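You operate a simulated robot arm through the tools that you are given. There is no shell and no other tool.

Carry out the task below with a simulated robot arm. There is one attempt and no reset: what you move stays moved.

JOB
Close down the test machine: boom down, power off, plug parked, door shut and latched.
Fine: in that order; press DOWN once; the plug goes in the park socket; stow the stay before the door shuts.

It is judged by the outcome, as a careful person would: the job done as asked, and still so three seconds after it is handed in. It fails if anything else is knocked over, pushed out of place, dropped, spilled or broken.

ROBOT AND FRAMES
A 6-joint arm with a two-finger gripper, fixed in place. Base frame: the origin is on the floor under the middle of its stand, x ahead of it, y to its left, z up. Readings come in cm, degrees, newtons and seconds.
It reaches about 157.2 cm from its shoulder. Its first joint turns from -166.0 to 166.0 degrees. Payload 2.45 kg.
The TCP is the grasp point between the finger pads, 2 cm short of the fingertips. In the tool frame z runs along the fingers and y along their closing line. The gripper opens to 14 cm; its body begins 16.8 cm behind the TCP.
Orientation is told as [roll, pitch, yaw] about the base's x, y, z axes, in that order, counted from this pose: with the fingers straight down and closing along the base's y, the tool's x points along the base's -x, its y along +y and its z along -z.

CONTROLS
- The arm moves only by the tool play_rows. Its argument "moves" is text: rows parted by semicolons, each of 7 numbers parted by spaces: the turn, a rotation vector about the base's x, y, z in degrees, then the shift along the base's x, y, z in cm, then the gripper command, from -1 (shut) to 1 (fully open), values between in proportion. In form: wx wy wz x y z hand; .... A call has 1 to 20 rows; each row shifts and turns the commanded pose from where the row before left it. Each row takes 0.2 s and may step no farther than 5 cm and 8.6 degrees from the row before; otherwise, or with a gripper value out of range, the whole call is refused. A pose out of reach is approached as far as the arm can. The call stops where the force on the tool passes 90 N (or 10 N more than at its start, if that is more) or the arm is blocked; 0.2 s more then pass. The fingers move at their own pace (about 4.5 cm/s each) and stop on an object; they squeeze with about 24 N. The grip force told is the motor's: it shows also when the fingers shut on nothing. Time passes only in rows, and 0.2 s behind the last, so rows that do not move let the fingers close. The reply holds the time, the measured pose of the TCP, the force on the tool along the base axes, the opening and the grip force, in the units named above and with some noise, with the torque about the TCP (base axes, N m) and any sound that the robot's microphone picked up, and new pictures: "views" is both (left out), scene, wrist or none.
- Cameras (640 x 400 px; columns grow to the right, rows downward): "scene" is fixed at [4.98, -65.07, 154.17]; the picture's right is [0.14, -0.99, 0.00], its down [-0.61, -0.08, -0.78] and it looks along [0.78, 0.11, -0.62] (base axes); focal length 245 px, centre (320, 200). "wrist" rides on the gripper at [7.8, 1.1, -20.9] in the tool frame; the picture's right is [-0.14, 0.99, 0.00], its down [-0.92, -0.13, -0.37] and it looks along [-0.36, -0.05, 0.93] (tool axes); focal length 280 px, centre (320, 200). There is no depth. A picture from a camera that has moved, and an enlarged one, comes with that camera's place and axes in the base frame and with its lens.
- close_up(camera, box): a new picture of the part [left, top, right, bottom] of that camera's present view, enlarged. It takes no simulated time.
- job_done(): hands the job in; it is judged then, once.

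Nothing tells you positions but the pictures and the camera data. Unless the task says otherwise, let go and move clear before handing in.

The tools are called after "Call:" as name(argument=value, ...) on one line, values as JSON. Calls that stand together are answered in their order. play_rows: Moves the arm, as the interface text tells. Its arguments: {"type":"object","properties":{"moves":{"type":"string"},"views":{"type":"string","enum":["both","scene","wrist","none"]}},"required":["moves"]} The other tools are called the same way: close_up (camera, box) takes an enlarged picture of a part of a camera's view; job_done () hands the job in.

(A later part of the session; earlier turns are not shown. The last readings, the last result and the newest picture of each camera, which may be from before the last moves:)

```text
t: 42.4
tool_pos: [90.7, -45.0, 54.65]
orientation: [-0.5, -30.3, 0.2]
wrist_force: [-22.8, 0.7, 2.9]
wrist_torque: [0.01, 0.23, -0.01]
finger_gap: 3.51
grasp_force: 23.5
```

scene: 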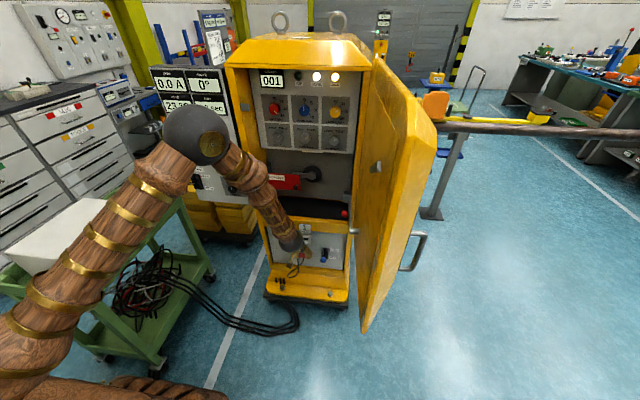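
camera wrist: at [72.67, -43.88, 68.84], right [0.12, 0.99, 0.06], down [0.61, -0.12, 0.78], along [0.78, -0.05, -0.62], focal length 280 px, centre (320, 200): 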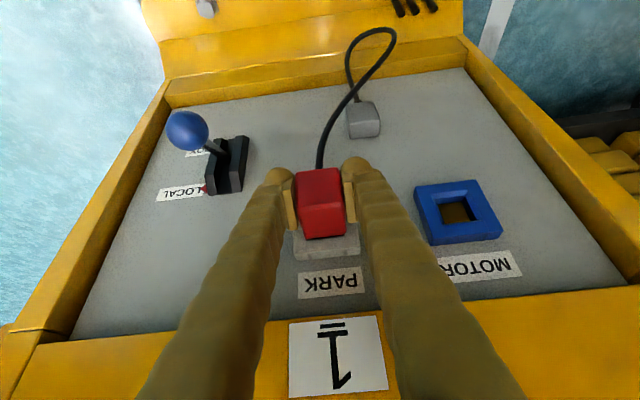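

Call:
play_rows(moves="0 0 0 0.2 0 0 -1;0 0 0 0 0 0 -1", views="wrist")

Call:
close_up(camera="wrist", box=[240, 150, 400, 270])

```text
t: 43.0
tool_pos: [90.95, -44.98, 54.75]
orientation: [-0.4, -30.3, 0.2]
wrist_force: [-22.3, -3.6, -3.0]
wrist_torque: [0.01, 0.24, -0.05]
finger_gap: 3.5
grasp_force: 23.9
camera wrist: at [73.51, -43.88, 68.83], right [0.12, 0.99, 0.06], down [0.61, -0.12, 0.78], along [0.78, -0.06, -0.62], focal length 280 px, centre (320, 200)
```

wrist: 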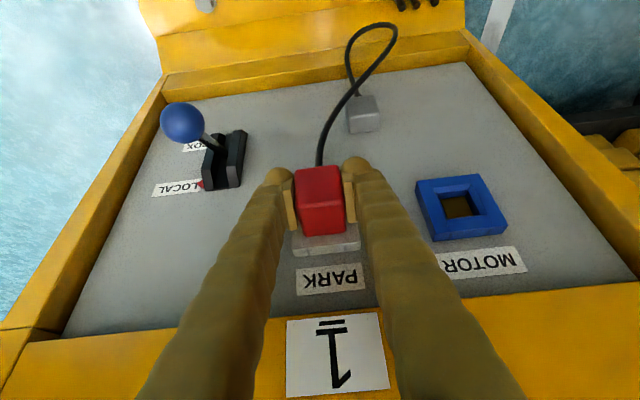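

```text
3.33 times, centred on (320, 210) of wrist
camera zoom: at [73.51, -43.88, 68.83], right [0.12, 0.99, 0.06], down [0.61, -0.12, 0.78], along [0.78, -0.06, -0.62], focal length 935 px, centre (320, 167)
```

zoom: 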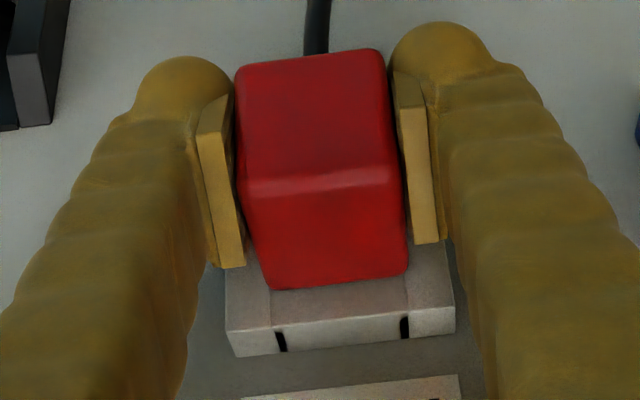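

The plug has bottomed out at the same depth as in MOTOR, and the grip slipped slightly at about 22 N, so it is seated. I'll release, back out along the finger line and check.

Call:
play_rows(moves="0 0 0 0 0 0 0.1;0 0 0 0 0 0 0.1;0 0 0 0 0 0 0.1;0 0 0 -1.5 0 2 0.1;0 0 0 -2.2 0 3 0.1;0 0 0 -2.2 0 3 0.1;0 0 0 0 0 0 0.1", views="both")

Call:
close_up(camera="wrist", box=[220, 80, 420, 220])

Call:
close_up(camera="scene", box=[250, 215, 350, 285])

```text
t: 44.6
tool_pos: [85.18, -45.19, 62.62]
orientation: [-0.5, -30.3, 0.2]
wrist_force: [-0.2, -0.1, -0.6]
wrist_torque: [0.01, -0.01, 0.0]
finger_gap: 7.69
grasp_force: 0.2
camera wrist: at [67.68, -44.07, 76.79], right [0.12, 0.99, 0.06], down [0.61, -0.12, 0.78], along [0.78, -0.05, -0.62], focal length 280 px, centre (320, 200)
```

scene: 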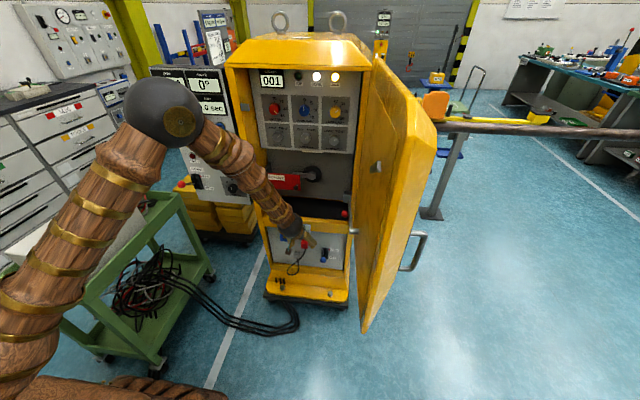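
wrist: 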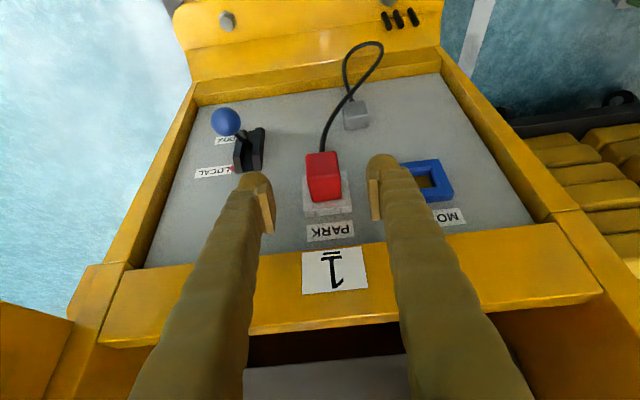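

```text
2.86 times, centred on (320, 150) of wrist
camera zoom: at [67.68, -44.07, 76.79], right [0.12, 0.99, 0.06], down [0.61, -0.12, 0.78], along [0.78, -0.05, -0.62], focal length 801 px, centre (320, 343)
```

zoom: 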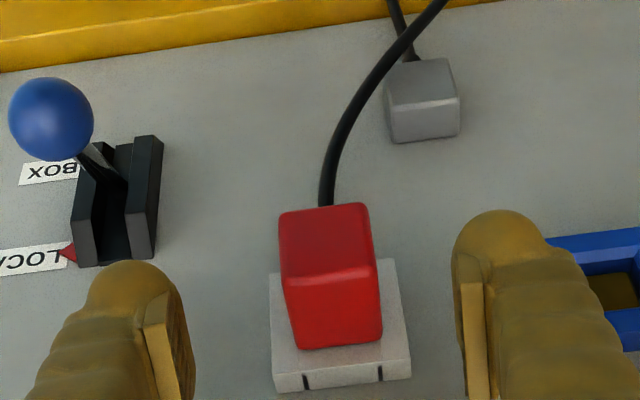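

```text
5.71 times, centred on (300, 250) of scene
camera zoom: at [4.98, -65.07, 154.17], right [0.14, -0.99, 0.0], down [-0.61, -0.08, -0.78], along [0.78, 0.11, -0.62], focal length 1399 px, centre (434, -86)
```

zoom: 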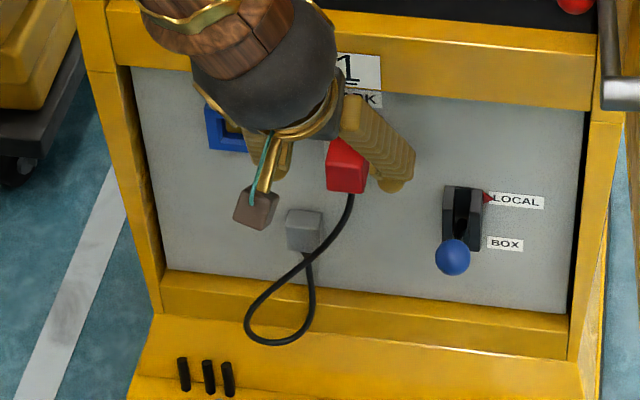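

The plug is parked and holding. Next is the stay, so I'll retreat up and back and turn toward it for a close look at how it is hooked.

Call:
play_rows(moves="0 0 0 -3 0 3 0.1;0 0 0 -3 0 3.5 0.1;0 0 0 -3 0 4 0.1;0 0 -5 -2 0 4.2 0.1;0 0 -6 -2 0 4.2 0.1;0 0 -7 0 0 4.5 0.1;0 0 -7 0 0 4.5 0.1;0 0 0 0 0 4 0.1;0 0 0 0 0 0 0.1", views="both")

Call:
close_up(camera="wrist", box=[100, 100, 400, 300])

```text
t: 46.6
tool_pos: [72.08, -44.92, 94.88]
orientation: [-0.5, -30.4, -24.7]
wrist_force: [0.3, 0.7, 0.0]
wrist_torque: [-0.01, -0.02, 0.05]
finger_gap: 7.71
grasp_force: 0.1
camera wrist: at [56.77, -36.69, 108.9], right [0.53, 0.85, 0.06], down [0.5, -0.37, 0.78], along [0.69, -0.38, -0.62], focal length 280 px, centre (320, 200)
```

scene: 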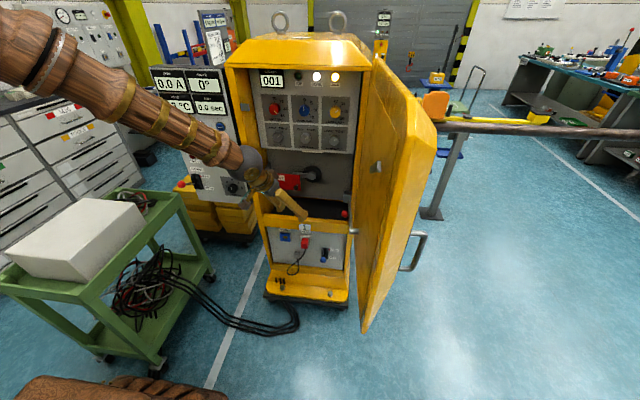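
wrist: 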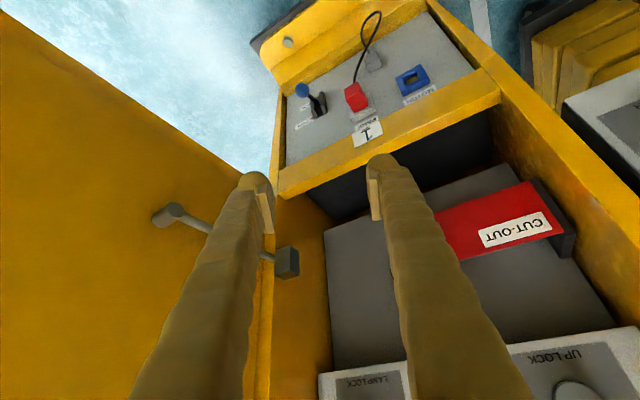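

```text
2.00 times, centred on (250, 200) of wrist
camera zoom: at [56.77, -36.69, 108.9], right [0.53, 0.85, 0.06], down [0.5, -0.37, 0.78], along [0.69, -0.38, -0.62], focal length 561 px, centre (460, 200)
```

zoom: 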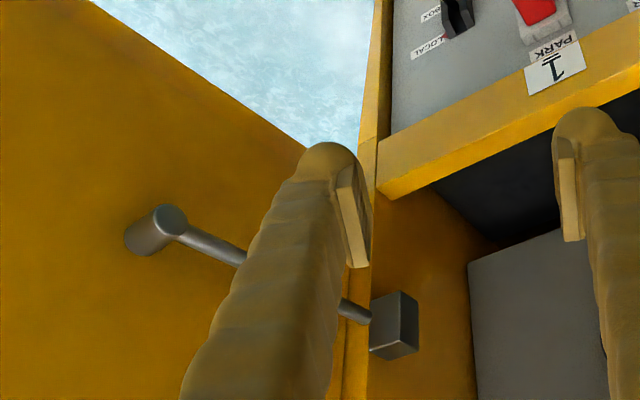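

Call:
play_rows(moves="0 0 -7 -1 -1.5 2 0.5;0 0 -7 -1 -1.5 2 0.5;0 0 -6 -1 -1 1 0.5;0 0 0 0 0 0 0.5;0 0 0 0 0 0 0.5", views="wrist")

Call:
close_up(camera="wrist", box=[200, 100, 400, 240])

```text
t: 47.8
tool_pos: [69.15, -48.99, 99.83]
orientation: [-0.5, -30.3, -44.6]
wrist_force: [0.1, -1.0, -0.1]
wrist_torque: [-0.02, 0.0, 0.01]
finger_gap: 10.5
grasp_force: 0.0
camera wrist: at [57.65, -36.0, 113.86], right [0.78, 0.62, 0.06], down [0.34, -0.52, 0.78], along [0.52, -0.59, -0.62], focal length 280 px, centre (320, 200)
```

wrist: 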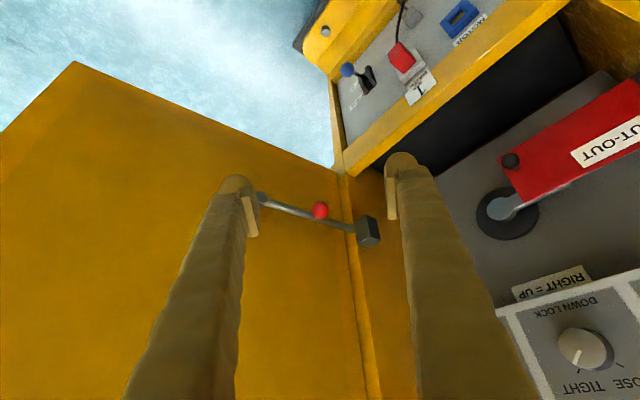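

```text
2.86 times, centred on (300, 170) of wrist
camera zoom: at [57.65, -36.0, 113.86], right [0.78, 0.62, 0.06], down [0.34, -0.52, 0.78], along [0.52, -0.59, -0.62], focal length 801 px, centre (377, 286)
```

zoom: 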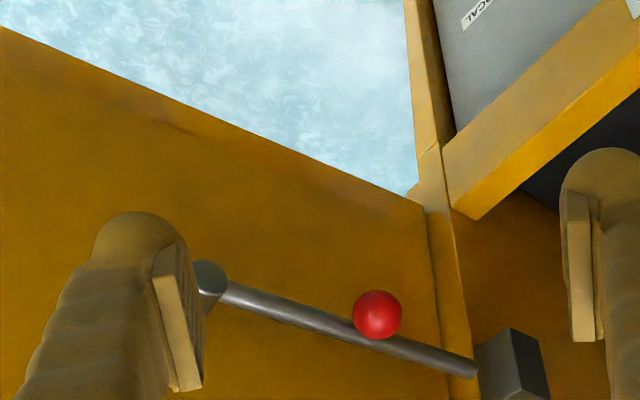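

Call:
close_up(camera="scene", box=[330, 180, 370, 245])

Call:
close_up(camera="wrist", box=[250, 170, 400, 260])

Call:
close_up(camera="scene", box=[350, 130, 450, 290])

```text
6.15 times, centred on (350, 212) of scene
camera zoom: at [4.98, -65.07, 154.17], right [0.14, -0.99, 0.0], down [-0.61, -0.08, -0.78], along [0.78, 0.11, -0.62], focal length 1506 px, centre (135, 123)
```

zoom: 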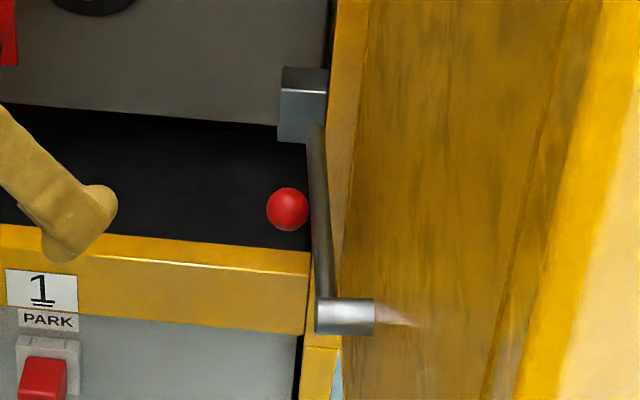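

```text
4.27 times, centred on (325, 215) of wrist
camera zoom: at [57.65, -36.0, 113.86], right [0.78, 0.62, 0.06], down [0.34, -0.52, 0.78], along [0.52, -0.59, -0.62], focal length 1196 px, centre (299, 136)
```

zoom: 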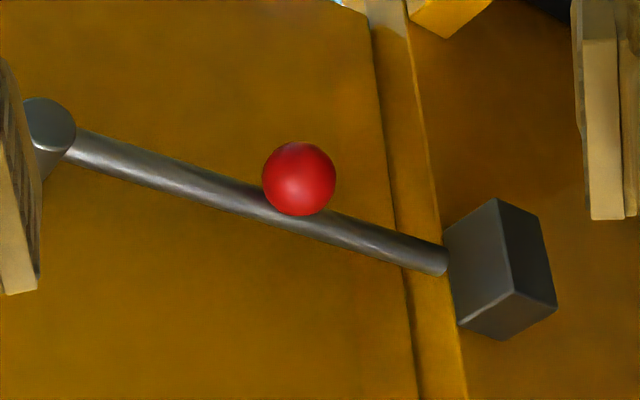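

```text
2.50 times, centred on (400, 210) of scene
camera zoom: at [4.98, -65.07, 154.17], right [0.14, -0.99, 0.0], down [-0.61, -0.08, -0.78], along [0.78, 0.11, -0.62], focal length 612 px, centre (120, 175)
```

zoom: 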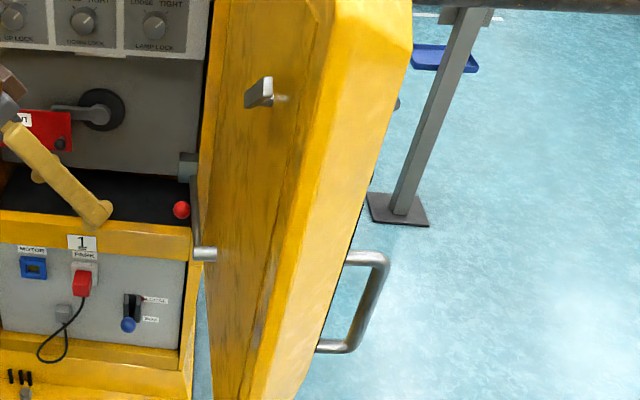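

The stay pivots on the hub on the door, and its free end butts against the grey block on the cabinet. Lifting the rod by its far end should swing it up around the hub at about (74.5,-68,85). I'll shut the gripper and turn the fingers to point right, nearly level, to get beneath the rod.

Call:
play_rows(moves="0 0 -7.6 2 -0.5 -1 -1;0 0 -7.6 2 -0.5 -1 -1;0 0 -7.6 2 -0.5 -1 -1;0 0 -7.6 2 -0.5 -1 -1;-8.02 -2.15 0 1 0 -1 -1;-8.02 -2.15 0 0 0 -1 -1;-8.02 -2.15 0 0 0 -1 -1;-8.02 -2.15 0 0 0 -1 -1;-8.02 -2.15 0 0 0 -1 -1;-8.02 -2.15 0 0 0 -1 -1;0 0 0 0 0 0 -1", views="both")

```text
t: 50.2
tool_pos: [78.04, -51.08, 89.81]
orientation: [0.3, -80.3, -75.8]
wrist_force: [0.2, 0.9, 0.1]
wrist_torque: [0.0, -0.04, 0.0]
finger_gap: 0.02
grasp_force: 24.2
camera wrist: at [73.54, -29.58, 85.66], right [0.96, 0.22, 0.14], down [-0.18, 0.17, 0.97], along [0.19, -0.96, 0.2], focal length 280 px, centre (320, 200)
```

scene: 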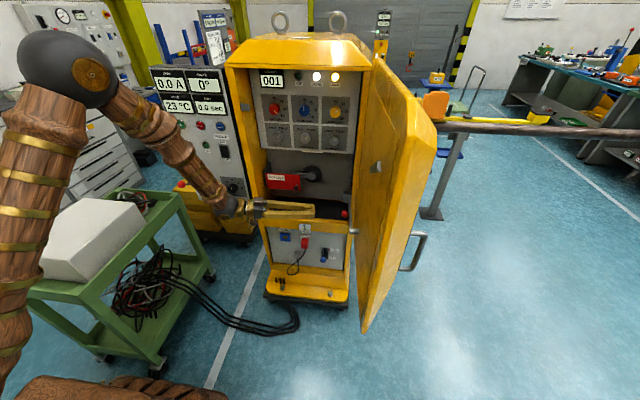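
wrist: 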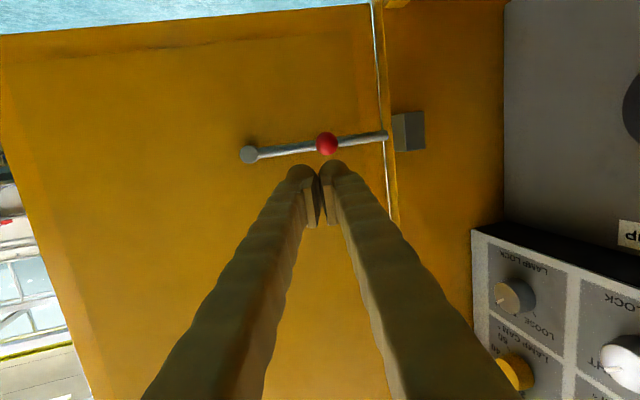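

The view is clear: the rod runs from the hub at x≈73 to the block at x≈91.5, at z≈86. I'll drop below rod height, move over near its free end and slide the fingertips underneath.

Call:
play_rows(moves="0 0 0 2 0 -4 -1;0 0 0 2.5 0 -4 -1;0 0 0 2 -3 -0.3 -1;0 0 0 2 -4 0 -1;0 0 0 0 -3 0 -1;0 0 0 0 -2 0 -1;0 0 0 0 0 0 -1", views="both")

Call:
close_up(camera="wrist", box=[200, 60, 460, 240])

Call:
close_up(camera="scene", box=[320, 180, 380, 245])

```text
t: 51.8
tool_pos: [86.56, -63.17, 81.24]
orientation: [0.1, -80.1, -75.6]
wrist_force: [-0.1, 0.3, -0.2]
wrist_torque: [0.01, -0.02, -0.02]
finger_gap: 0.0
grasp_force: 24.2
camera wrist: at [82.06, -41.72, 77.27], right [0.97, 0.22, 0.14], down [-0.18, 0.17, 0.97], along [0.19, -0.96, 0.2], focal length 280 px, centre (320, 200)
```

scene: 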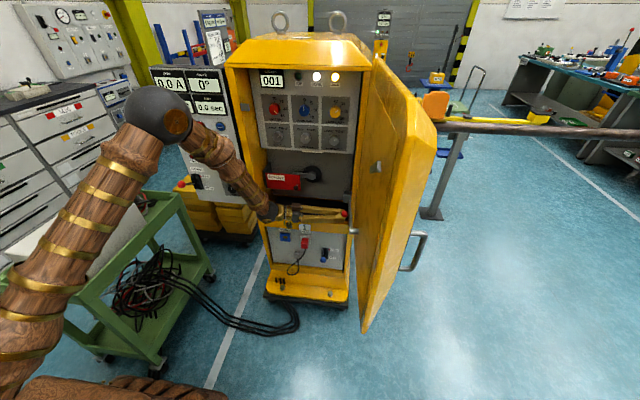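
wrist: 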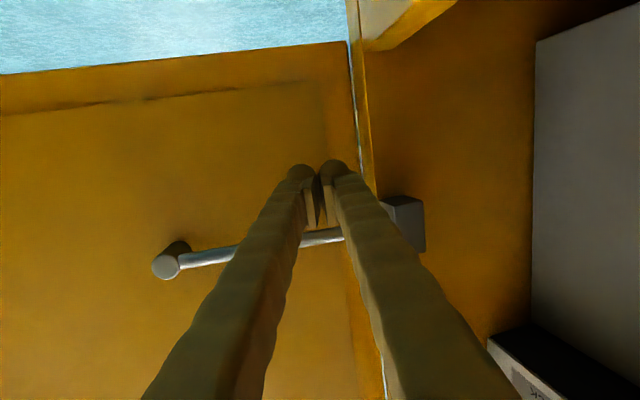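

```text
2.22 times, centred on (330, 150) of wrist
camera zoom: at [82.06, -41.72, 77.27], right [0.97, 0.22, 0.14], down [-0.18, 0.17, 0.97], along [0.19, -0.96, 0.2], focal length 623 px, centre (298, 311)
```

zoom: 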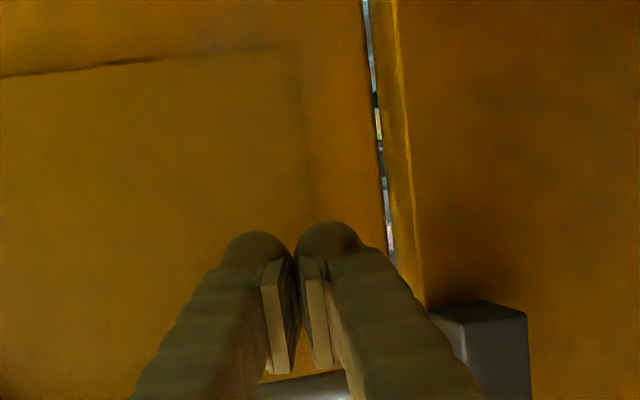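

```text
6.15 times, centred on (350, 212) of scene
camera zoom: at [4.98, -65.07, 154.17], right [0.14, -0.99, 0.0], down [-0.61, -0.08, -0.78], along [0.78, 0.11, -0.62], focal length 1506 px, centre (135, 123)
```

zoom: 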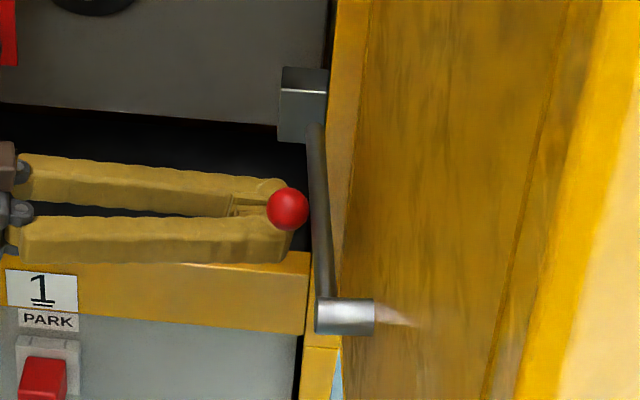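

The fingers are below the rod. I'll slide in another 2.7 cm so they sit under it, then start lifting gently.

Call:
play_rows(moves="0 0 0 0 -1.4 0 -1;0 0 0 0 -1.3 0 -1;0 0 0 0 0 1.5 -1;0 0 0 0 0 1 -1;0 0 0 0 0 0.7 -1;0 0 0 0 0 0 -1", views="both")

Call:
close_up(camera="scene", box=[320, 180, 380, 245])

```text
t: 53.2
tool_pos: [86.77, -65.71, 84.56]
orientation: [0.1, -80.1, -75.5]
wrist_force: [4.4, 2.8, -2.9]
wrist_torque: [-0.06, 0.01, -0.15]
finger_gap: 0.0
grasp_force: 23.6
camera wrist: at [82.19, -44.29, 80.47], right [0.96, 0.22, 0.14], down [-0.18, 0.17, 0.97], along [0.19, -0.96, 0.2], focal length 280 px, centre (320, 200)
```

scene: 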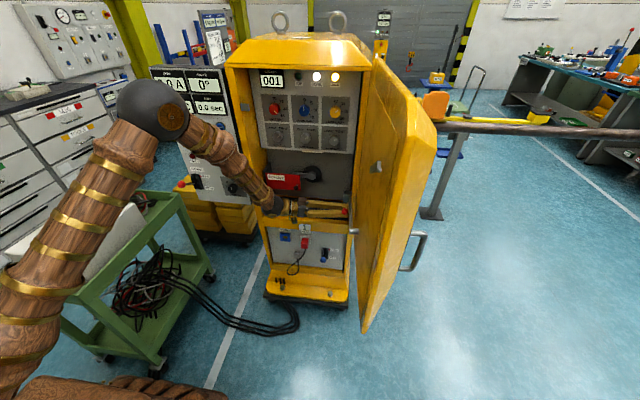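
wrist: 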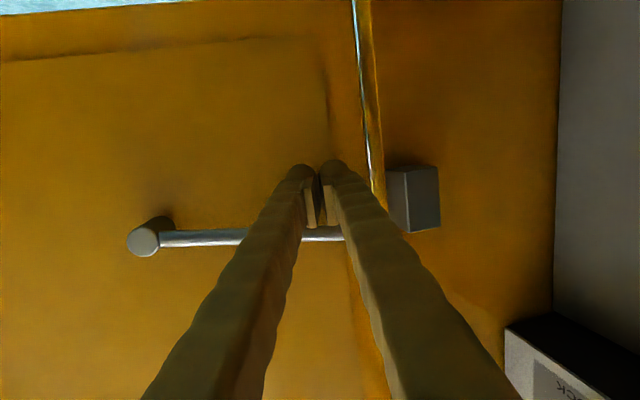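

```text
6.15 times, centred on (350, 212) of scene
camera zoom: at [4.98, -65.07, 154.17], right [0.14, -0.99, 0.0], down [-0.61, -0.08, -0.78], along [0.78, 0.11, -0.62], focal length 1506 px, centre (135, 123)
```

zoom: 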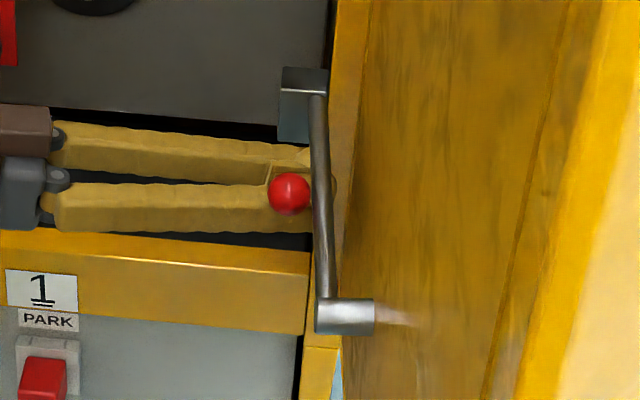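

The rod is rising off the block with only about 3 N of force. I'll keep lifting it along its arc around the hub.

Call:
play_rows(moves="0 0 0 0 -0.05 1.2 -1;0 0 0 0 -0.05 1.2 -1;0 0 0 -0.2 -0.05 1.2 -1;0 0 0 -0.2 -0.05 1.15 -1;0 0 0 -0.4 -0.05 1.15 -1;0 0 0 -0.4 -0.05 1.1 -1;0 0 0 -0.55 -0.05 1 -1;0 0 0 -0.55 -0.05 1 -1;0 0 0 -0.75 -0.05 0.95 -1;0 0 0 -0.75 -0.05 0.95 -1;0 0 0 0 0 0 -1", views="both")

Call:
close_up(camera="scene", box=[310, 150, 390, 245])

```text
t: 54.9
tool_pos: [85.2, -65.47, 91.78]
orientation: [-1.8, -79.3, -73.2]
wrist_force: [21.5, 2.9, -23.3]
wrist_torque: [0.27, -0.29, 0.2]
finger_gap: 0.03
grasp_force: 24.1
stopped in row 8: the force on the tool passed its limit at 105 N (the readings are from after the stop); the commanded pose is now the measured one
camera wrist: at [80.39, -44.12, 88.02], right [0.96, 0.23, 0.13], down [-0.17, 0.15, 0.97], along [0.21, -0.96, 0.19], focal length 280 px, centre (320, 200)
```

scene: 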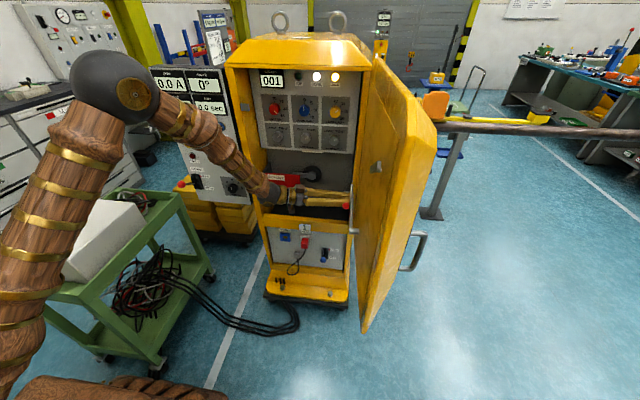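
wrist: 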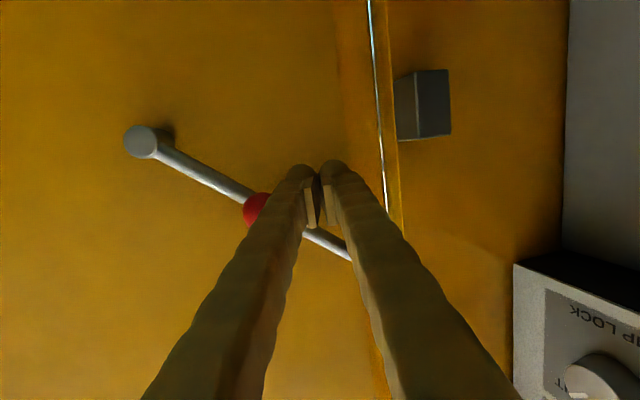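

```text
4.21 times, centred on (350, 198) of scene
camera zoom: at [4.98, -65.07, 154.17], right [0.14, -0.99, 0.0], down [-0.61, -0.08, -0.78], along [0.78, 0.11, -0.62], focal length 1031 px, centre (194, 210)
```

zoom: 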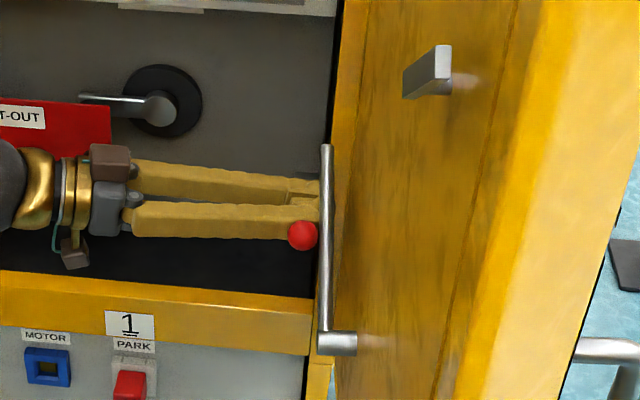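

The lift stopped on force with the rod about 35° up. I'll ease off slightly to see whether the rod stays and what it met.

Call:
play_rows(moves="0 0 0 0.5 0 -0.6 -1;0 0 0 0.5 0 -0.6 -1;0 0 0 0 0 0 -1", views="wrist")

Call:
close_up(camera="scene", box=[310, 150, 390, 245])

Call:
close_up(camera="wrist", box=[100, 90, 420, 280])

```text
t: 55.7
tool_pos: [86.09, -65.74, 90.99]
orientation: [-1.4, -79.6, -73.9]
wrist_force: [-0.8, 0.4, 0.0]
wrist_torque: [-0.02, 0.0, -0.03]
finger_gap: 0.0
grasp_force: 23.6
camera wrist: at [81.34, -44.28, 87.11], right [0.96, 0.23, 0.13], down [-0.17, 0.16, 0.97], along [0.2, -0.96, 0.19], focal length 280 px, centre (320, 200)
```

wrist: 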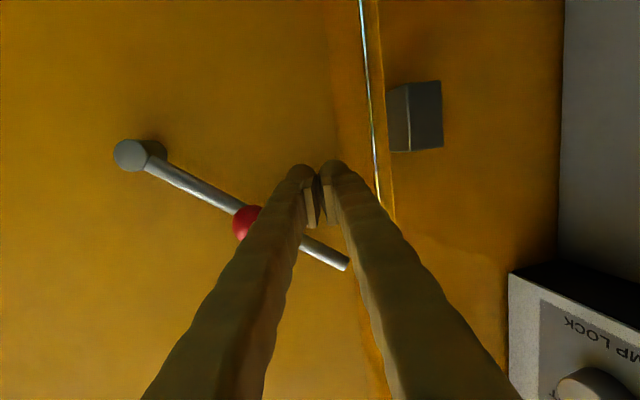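

```text
4.21 times, centred on (350, 198) of scene
camera zoom: at [4.98, -65.07, 154.17], right [0.14, -0.99, 0.0], down [-0.61, -0.08, -0.78], along [0.78, 0.11, -0.62], focal length 1031 px, centre (194, 210)
```

zoom: 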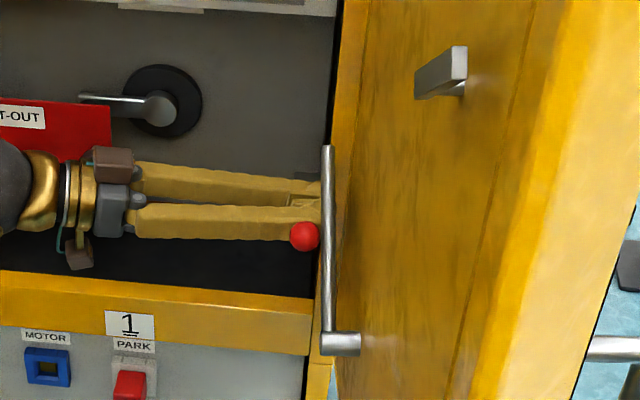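

```text
2.00 times, centred on (260, 185) of wrist
camera zoom: at [81.34, -44.28, 87.11], right [0.96, 0.23, 0.13], down [-0.17, 0.16, 0.97], along [0.2, -0.96, 0.19], focal length 561 px, centre (440, 230)
```

zoom: 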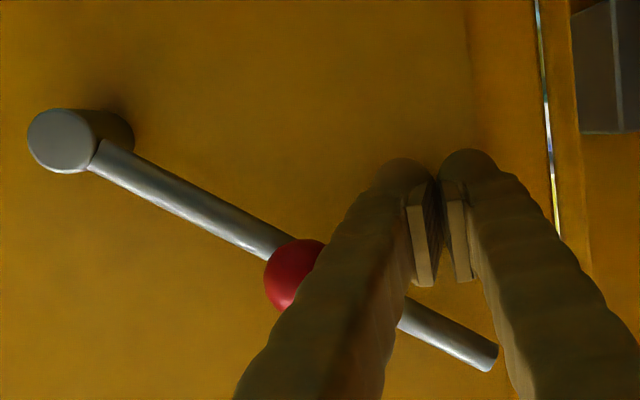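

The rod stays where I left it, held by friction, at about 37°. I'll try pushing it further in small steps along the tangent to see whether that was a real stop.

Call:
play_rows(moves="0 0 0 -0.3 0 0.6 -1;0 0 0 -0.3 0 0.6 -1;0 0 0 0 0 0 -1", views="none")

```text
t: 56.5
tool_pos: [85.63, -65.54, 91.95]
orientation: [-1.5, -79.5, -73.6]
wrist_force: [9.1, 1.6, -10.4]
wrist_torque: [0.11, -0.15, 0.04]
finger_gap: 0.03
grasp_force: 24.1
```

Call:
play_rows(moves="0 0 0 -0.3 0 0.4 -1;0 0 0 0 0 0 -1", views="wrist")

Call:
close_up(camera="scene", box=[310, 150, 390, 245])

```text
t: 57.1
tool_pos: [85.34, -65.53, 92.18]
orientation: [-2.0, -79.3, -73.2]
wrist_force: [47.8, -5.2, -44.4]
wrist_torque: [0.71, -0.37, 0.83]
finger_gap: 0.02
grasp_force: 24.6
camera wrist: at [80.51, -44.16, 88.39], right [0.96, 0.23, 0.13], down [-0.17, 0.15, 0.97], along [0.21, -0.96, 0.19], focal length 280 px, centre (320, 200)
```

wrist: 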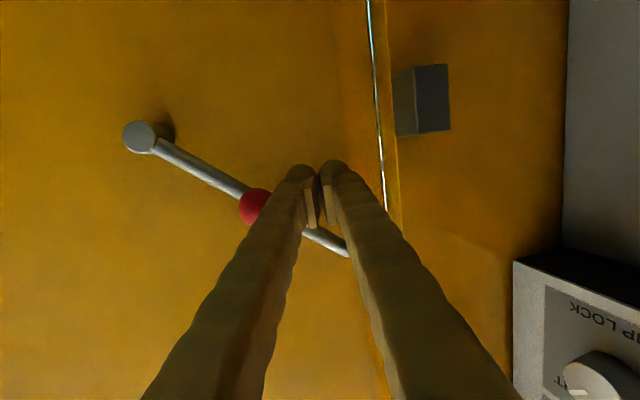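

```text
4.21 times, centred on (350, 198) of scene
camera zoom: at [4.98, -65.07, 154.17], right [0.14, -0.99, 0.0], down [-0.61, -0.08, -0.78], along [0.78, 0.11, -0.62], focal length 1031 px, centre (194, 210)
```

zoom: 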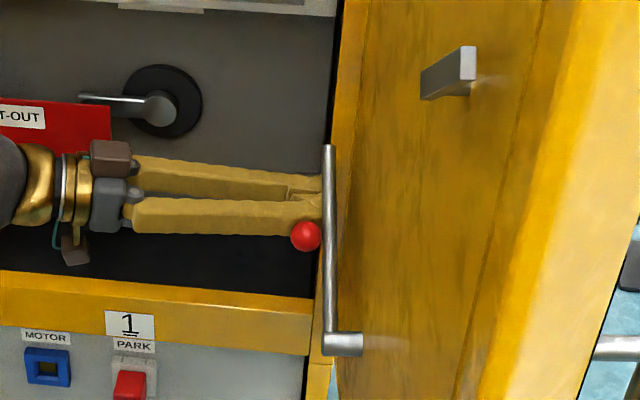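

It resists firmly at the same angle. To rule out my finger wedging against the ball, I'll back off, move outward along the rod past the ball and push again near its end.

Call:
play_rows(moves="0 0 0 0.6 0 -0.8 -1;0 0 0 0.6 0 -0.6 -1;0 0 0 1 0 0.8 -1;0 0 0 1 0 0.8 -1;0 0 0 0 0 0 -1", views="wrist")

Call:
close_up(camera="wrist", box=[80, 60, 420, 280])

```text
t: 58.3
tool_pos: [88.44, -65.67, 92.73]
orientation: [-1.2, -79.6, -74.0]
wrist_force: [0.0, -0.5, 0.3]
wrist_torque: [-0.02, 0.02, -0.03]
finger_gap: 0.0
grasp_force: 23.8
camera wrist: at [83.66, -44.24, 88.9], right [0.96, 0.23, 0.13], down [-0.17, 0.16, 0.97], along [0.2, -0.96, 0.19], focal length 280 px, centre (320, 200)
```

wrist: 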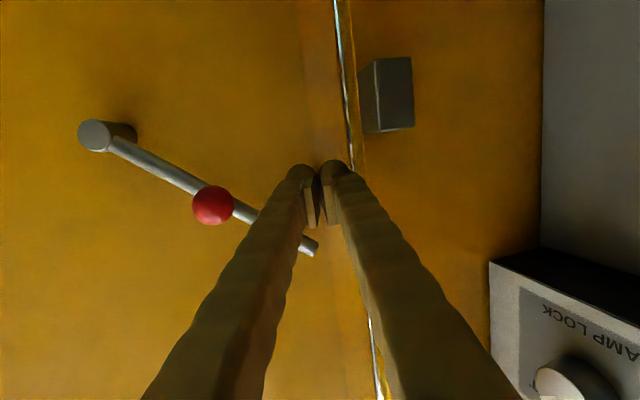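

```text
1.82 times, centred on (250, 170) of wrist
camera zoom: at [83.66, -44.24, 88.9], right [0.96, 0.23, 0.13], down [-0.17, 0.16, 0.97], along [0.2, -0.96, 0.19], focal length 510 px, centre (447, 254)
```

zoom: 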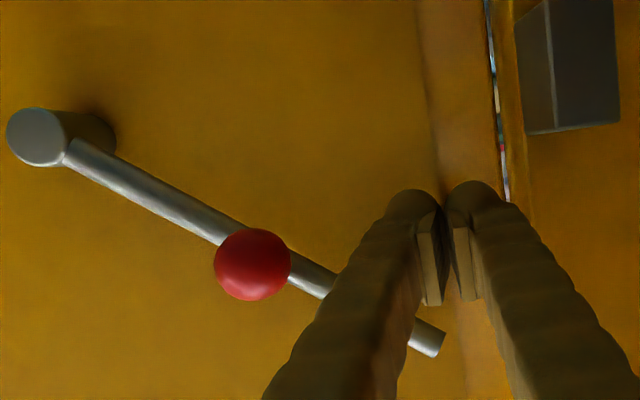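

Call:
play_rows(moves="0 0 0 -0.4 0 0.5 -1;0 0 0 -0.4 0 0.5 -1;0 0 0 -0.4 0 0.5 -1;0 0 0 0 0 0 -1", views="wrist")

```text
t: 59.3
tool_pos: [87.28, -65.42, 93.96]
orientation: [-1.9, -79.3, -73.1]
wrist_force: [37.7, 0.8, -38.0]
wrist_torque: [0.55, -0.37, 0.62]
finger_gap: 0.01
grasp_force: 24.4
camera wrist: at [82.49, -44.12, 90.12], right [0.96, 0.23, 0.13], down [-0.17, 0.15, 0.97], along [0.21, -0.96, 0.19], focal length 280 px, centre (320, 200)
```

wrist: 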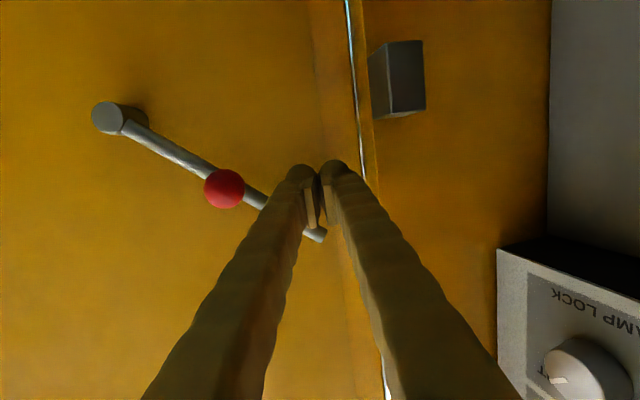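

There is a hard stop at about 39°: 50–65 N doesn't move it, and the rod holds there on its own, clear of the block, so I take that as its stowed position. I'll withdraw the fingers and confirm it stays up.

Call:
play_rows(moves="0 0 0 0.5 0 -0.7 -1;0 0 0 0.5 0 -0.7 -1;0 0 0 0 2.5 -0.5 -1;0 0 0 0 4 0 -1;0 0 0 -1 4 0 -1;0 0 0 -2 4 0 -1;0 0 0 0 0 0 -1;0 0 0 0 0 0 -1", views="both")

Call:
close_up(camera="scene", box=[320, 130, 450, 290])

Call:
close_up(camera="wrist", box=[100, 60, 460, 280])

```text
t: 61.1
tool_pos: [85.14, -51.25, 92.24]
orientation: [-1.3, -79.5, -73.8]
wrist_force: [0.4, 0.1, -0.3]
wrist_torque: [0.0, 0.0, 0.04]
finger_gap: 0.0
grasp_force: 23.9
camera wrist: at [80.47, -29.77, 88.44], right [0.96, 0.23, 0.13], down [-0.17, 0.16, 0.97], along [0.2, -0.96, 0.19], focal length 280 px, centre (320, 200)
```

scene: 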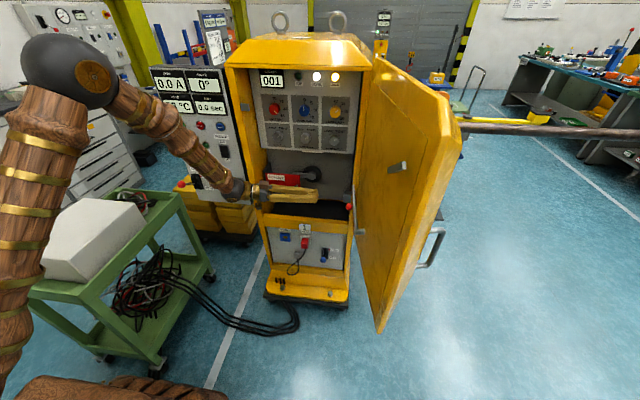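
wrist: 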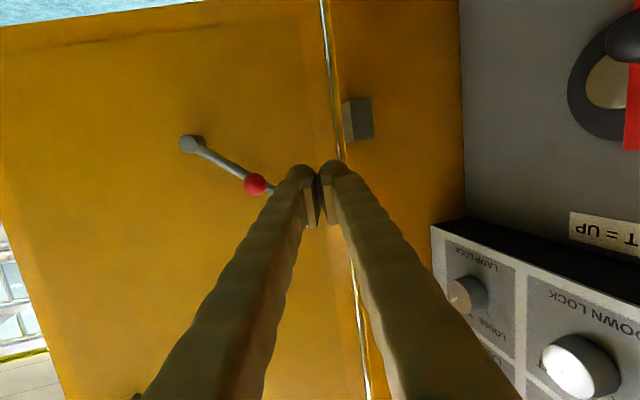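

```text
2.50 times, centred on (385, 210) of scene
camera zoom: at [4.98, -65.07, 154.17], right [0.14, -0.99, 0.0], down [-0.61, -0.08, -0.78], along [0.78, 0.11, -0.62], focal length 612 px, centre (158, 175)
```

zoom: 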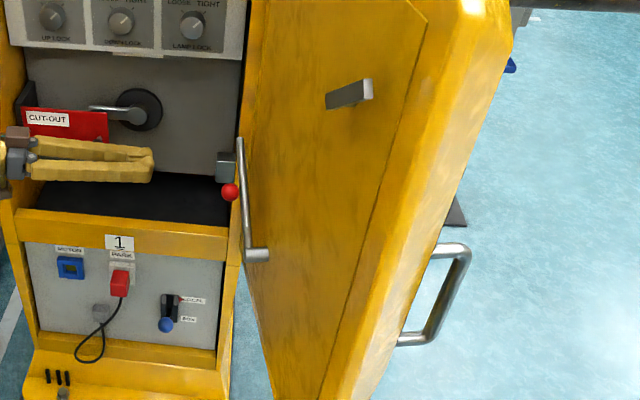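

```text
1.78 times, centred on (280, 170) of wrist
camera zoom: at [80.47, -29.77, 88.44], right [0.96, 0.23, 0.13], down [-0.17, 0.16, 0.97], along [0.2, -0.96, 0.19], focal length 498 px, centre (391, 253)
```

zoom: 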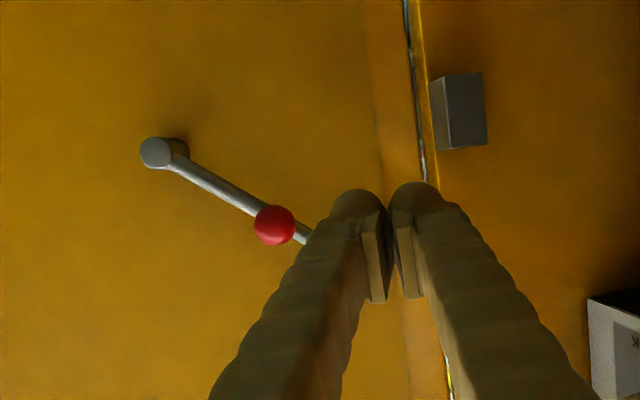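

The rod is still up at its stop, well clear of the block, and the door now swings freely. To close it I need to push from outside, so I'll go back to fingers-down for the trip around the door's free edge.

Call:
play_rows(moves="7.69 2.2 0 -2.5 0.6 2.3 -1;7.69 2.2 0 -2.5 0.6 2.3 -1;7.69 2.2 0 -2.5 0.6 2.3 -1;7.69 2.2 0 -2.5 0.6 2.3 -1;7.69 2.2 0 -2.5 0.6 2.3 -1;7.69 2.2 0 -2.5 0.6 2.3 -1;7.69 2.2 0 -2.5 0.6 2.3 -1;7.69 2.2 0 -2.5 0.6 2.3 -1;7.69 2.2 0 -2.5 0.6 2.3 -1;7.69 2.2 0 -2.5 0.6 2.3 -1;0 0 0 0 0 0 -1", views="both")

```text
t: 63.5
tool_pos: [60.16, -45.1, 115.23]
orientation: [-1.1, 0.4, -74.0]
wrist_force: [0.6, 0.8, 0.4]
wrist_torque: [0.05, 0.02, -0.03]
finger_gap: 0.01
grasp_force: 24.1
camera wrist: at [59.3, -37.48, 136.2], right [0.99, 0.14, -0.02], down [0.14, -0.92, 0.36], along [0.03, -0.36, -0.93], focal length 280 px, centre (320, 200)
```

scene: 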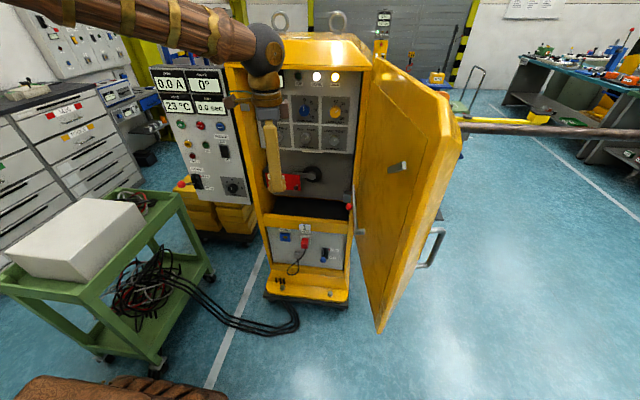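
wrist: 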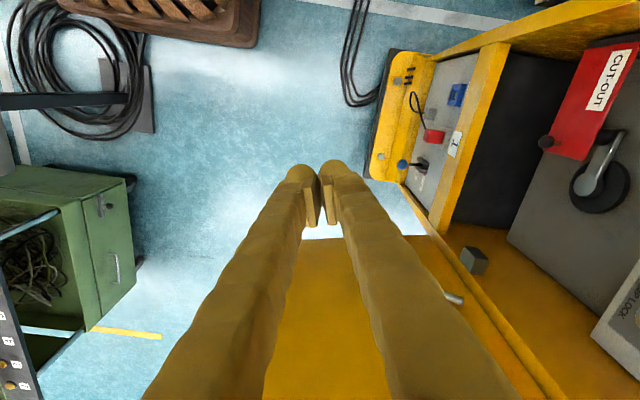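

Call:
close_up(camera="wrist", box=[0, 60, 220, 400])

Call:
close_up(camera="wrist", box=[230, 160, 480, 400])

Call:
close_up(camera="scene", box=[340, 40, 500, 340])

```text
1.18 times, centred on (110, 230) of wrist
camera zoom: at [59.3, -37.48, 136.2], right [0.99, 0.14, -0.02], down [0.14, -0.92, 0.36], along [0.03, -0.36, -0.93], focal length 330 px, centre (567, 165)
```

zoom: 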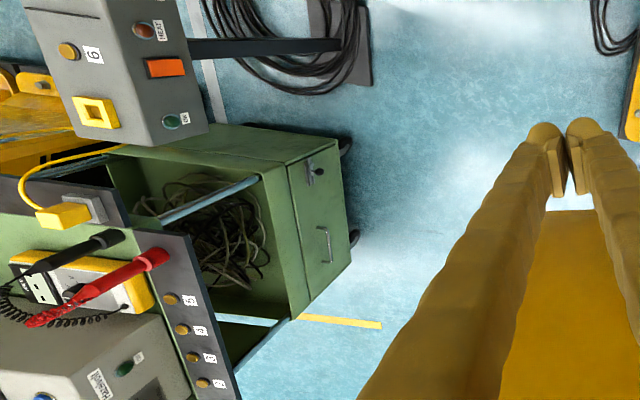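

```text
1.67 times, centred on (355, 280) of wrist
camera zoom: at [59.3, -37.48, 136.2], right [0.99, 0.14, -0.02], down [0.14, -0.92, 0.36], along [0.03, -0.36, -0.93], focal length 467 px, centre (262, 67)
```

zoom: 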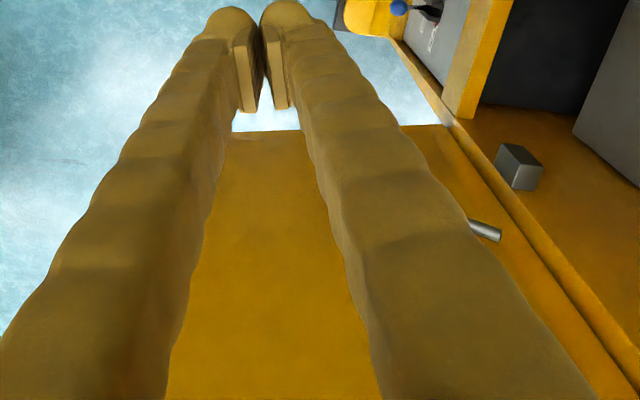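

```text
1.33 times, centred on (420, 190) of scene
camera zoom: at [4.98, -65.07, 154.17], right [0.14, -0.99, 0.0], down [-0.61, -0.08, -0.78], along [0.78, 0.11, -0.62], focal length 326 px, centre (187, 213)
```

zoom: 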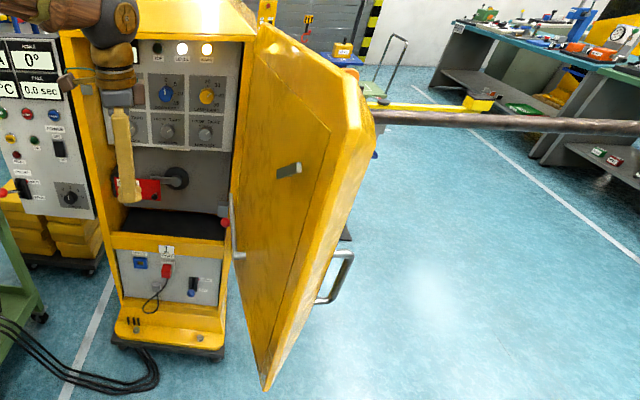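

To the robot's right there is a bench with instruments at x<0, so I'll keep the hand at x≥25 while I go around. The door's free edge is at about (45,-79). I'll pass around it with the fingers down and yaw the hand on the way.

Call:
play_rows(moves="0 0 0 -4.8 0 0.5 -1;0 0 0 -4.8 0 0.5 -1;0 0 0 -4.8 -0.5 0.5 -1;0 0 8.5 -4.8 -0.5 0.5 -1;0 0 8.5 -4.8 -0.5 0 -1;0 0 8.5 -4.8 -1 0 -1;0 0 8.5 -3.2 -2.5 0 -1;0 0 8.5 0 -4 0 -1;0 0 0 0 0 0 -1", views="both")

```text
t: 65.5
tool_pos: [28.21, -54.34, 117.32]
orientation: [-1.1, 0.4, -31.4]
wrist_force: [-0.4, -0.1, -0.1]
wrist_torque: [0.0, -0.03, 0.05]
finger_gap: 0.02
grasp_force: 23.8
camera wrist: at [22.24, -49.12, 138.31], right [0.63, 0.77, -0.02], down [0.73, -0.58, 0.36], along [0.27, -0.25, -0.93], focal length 280 px, centre (320, 200)
```

scene: 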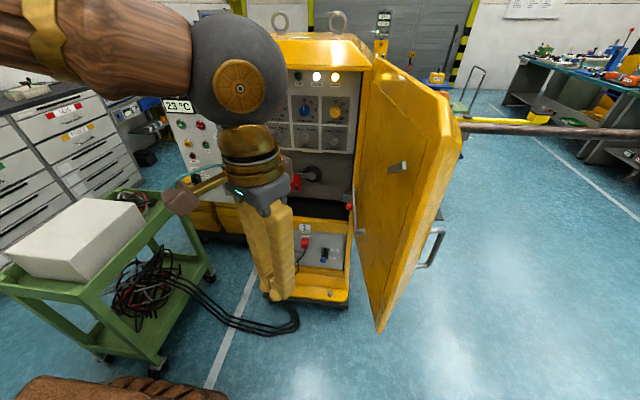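
wrist: 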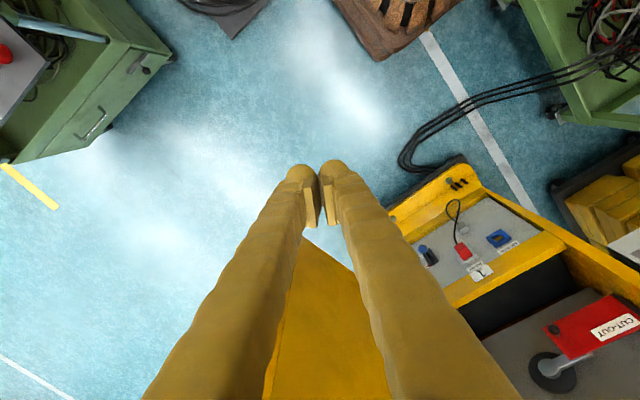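

Call:
play_rows(moves="0 0 8.5 0 -4.6 0 -1;0 0 8.5 0 -4.6 0 -1;0 0 8.5 0 -4.6 0 -1;0 0 8.5 0 -4.6 0 -1;0 0 8.5 0 -4.6 0 -1;0 0 8.5 0 -4.6 0 -1;0 0 0 0 -4.6 0 -1;0 0 0 0 -4.6 0 -1;0 0 0 0 -4 0 -1;0 0 0 0 0 0 -1", views="both")

```text
t: 67.7
tool_pos: [28.03, -94.99, 117.35]
orientation: [-1.1, 0.4, 19.5]
wrist_force: [0.1, 0.7, 0.3]
wrist_torque: [-0.01, 0.02, 0.02]
finger_gap: 0.01
grasp_force: 24.1
camera wrist: at [20.15, -96.22, 138.3], right [-0.2, 0.98, -0.02], down [0.91, 0.19, 0.36], along [0.36, 0.06, -0.93], focal length 280 px, centre (320, 200)
```

scene: 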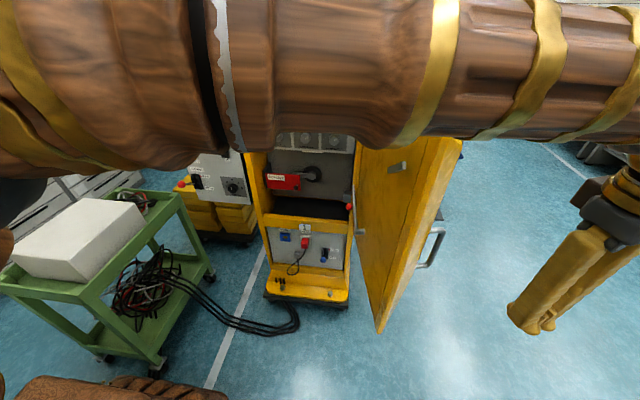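
wrist: 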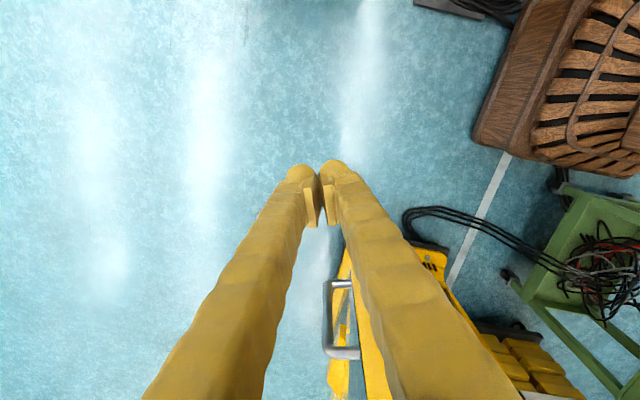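

I'm around the outside now, and the D-handle is at about (51,-89), z 96–112. I'll raise the fingers to point forward alongside the door's outer face at z≈118 and take a look.

Call:
play_rows(moves="2.67 -7.54 0 1 0 0 -1;2.67 -7.54 0 1 0 0 -1;2.67 -7.54 0 1 0 0 -1;2.67 -7.54 0 1 0 0 -1;2.67 -7.54 0 1 0 0 -1;2.67 -7.54 0 1 0 0 -1;2.67 -7.54 0 1 0 0 -1;2.67 -7.54 0 1 0 0 -1;2.67 -7.54 0 1 0 0 -1;2.67 -7.54 0 1 0 0 -1;0 0 0 0 0 0 -1", views="both")

Call:
close_up(camera="wrist", box=[250, 0, 640, 400])

```text
t: 70.1
tool_pos: [38.3, -95.06, 117.33]
orientation: [-1.2, -79.6, 19.5]
wrist_force: [0.7, -0.2, -0.3]
wrist_torque: [-0.01, -0.02, 0.01]
finger_gap: 0.0
grasp_force: 24.1
camera wrist: at [16.87, -101.1, 113.43], right [-0.29, 0.95, 0.13], down [-0.15, -0.18, 0.97], along [0.95, 0.26, 0.19], focal length 280 px, centre (320, 200)
```

scene: 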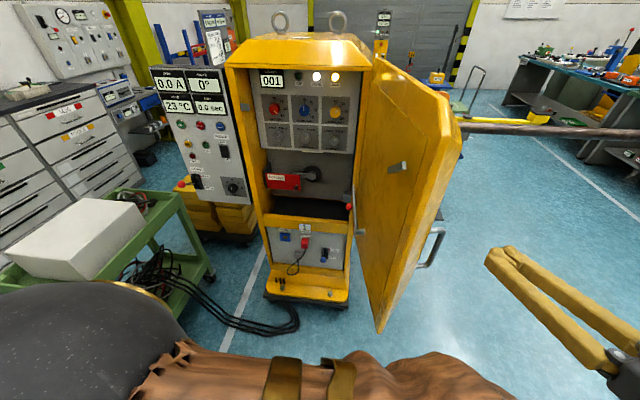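
wrist: 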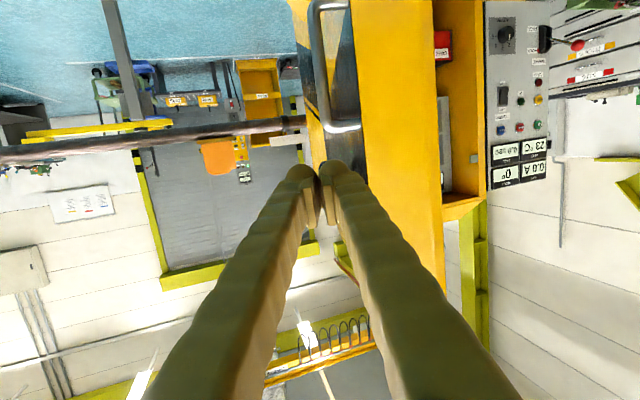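

```text
1.00 times, centred on (445, 200) of wrist (not enlarged: the box is as wide or as high as the picture)
camera zoom: at [16.87, -101.1, 113.43], right [-0.29, 0.95, 0.13], down [-0.15, -0.18, 0.97], along [0.95, 0.26, 0.19], focal length 280 px, centre (195, 200)
```

zoom: 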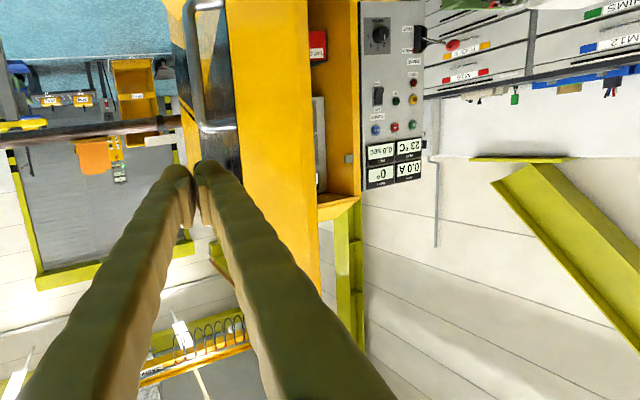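

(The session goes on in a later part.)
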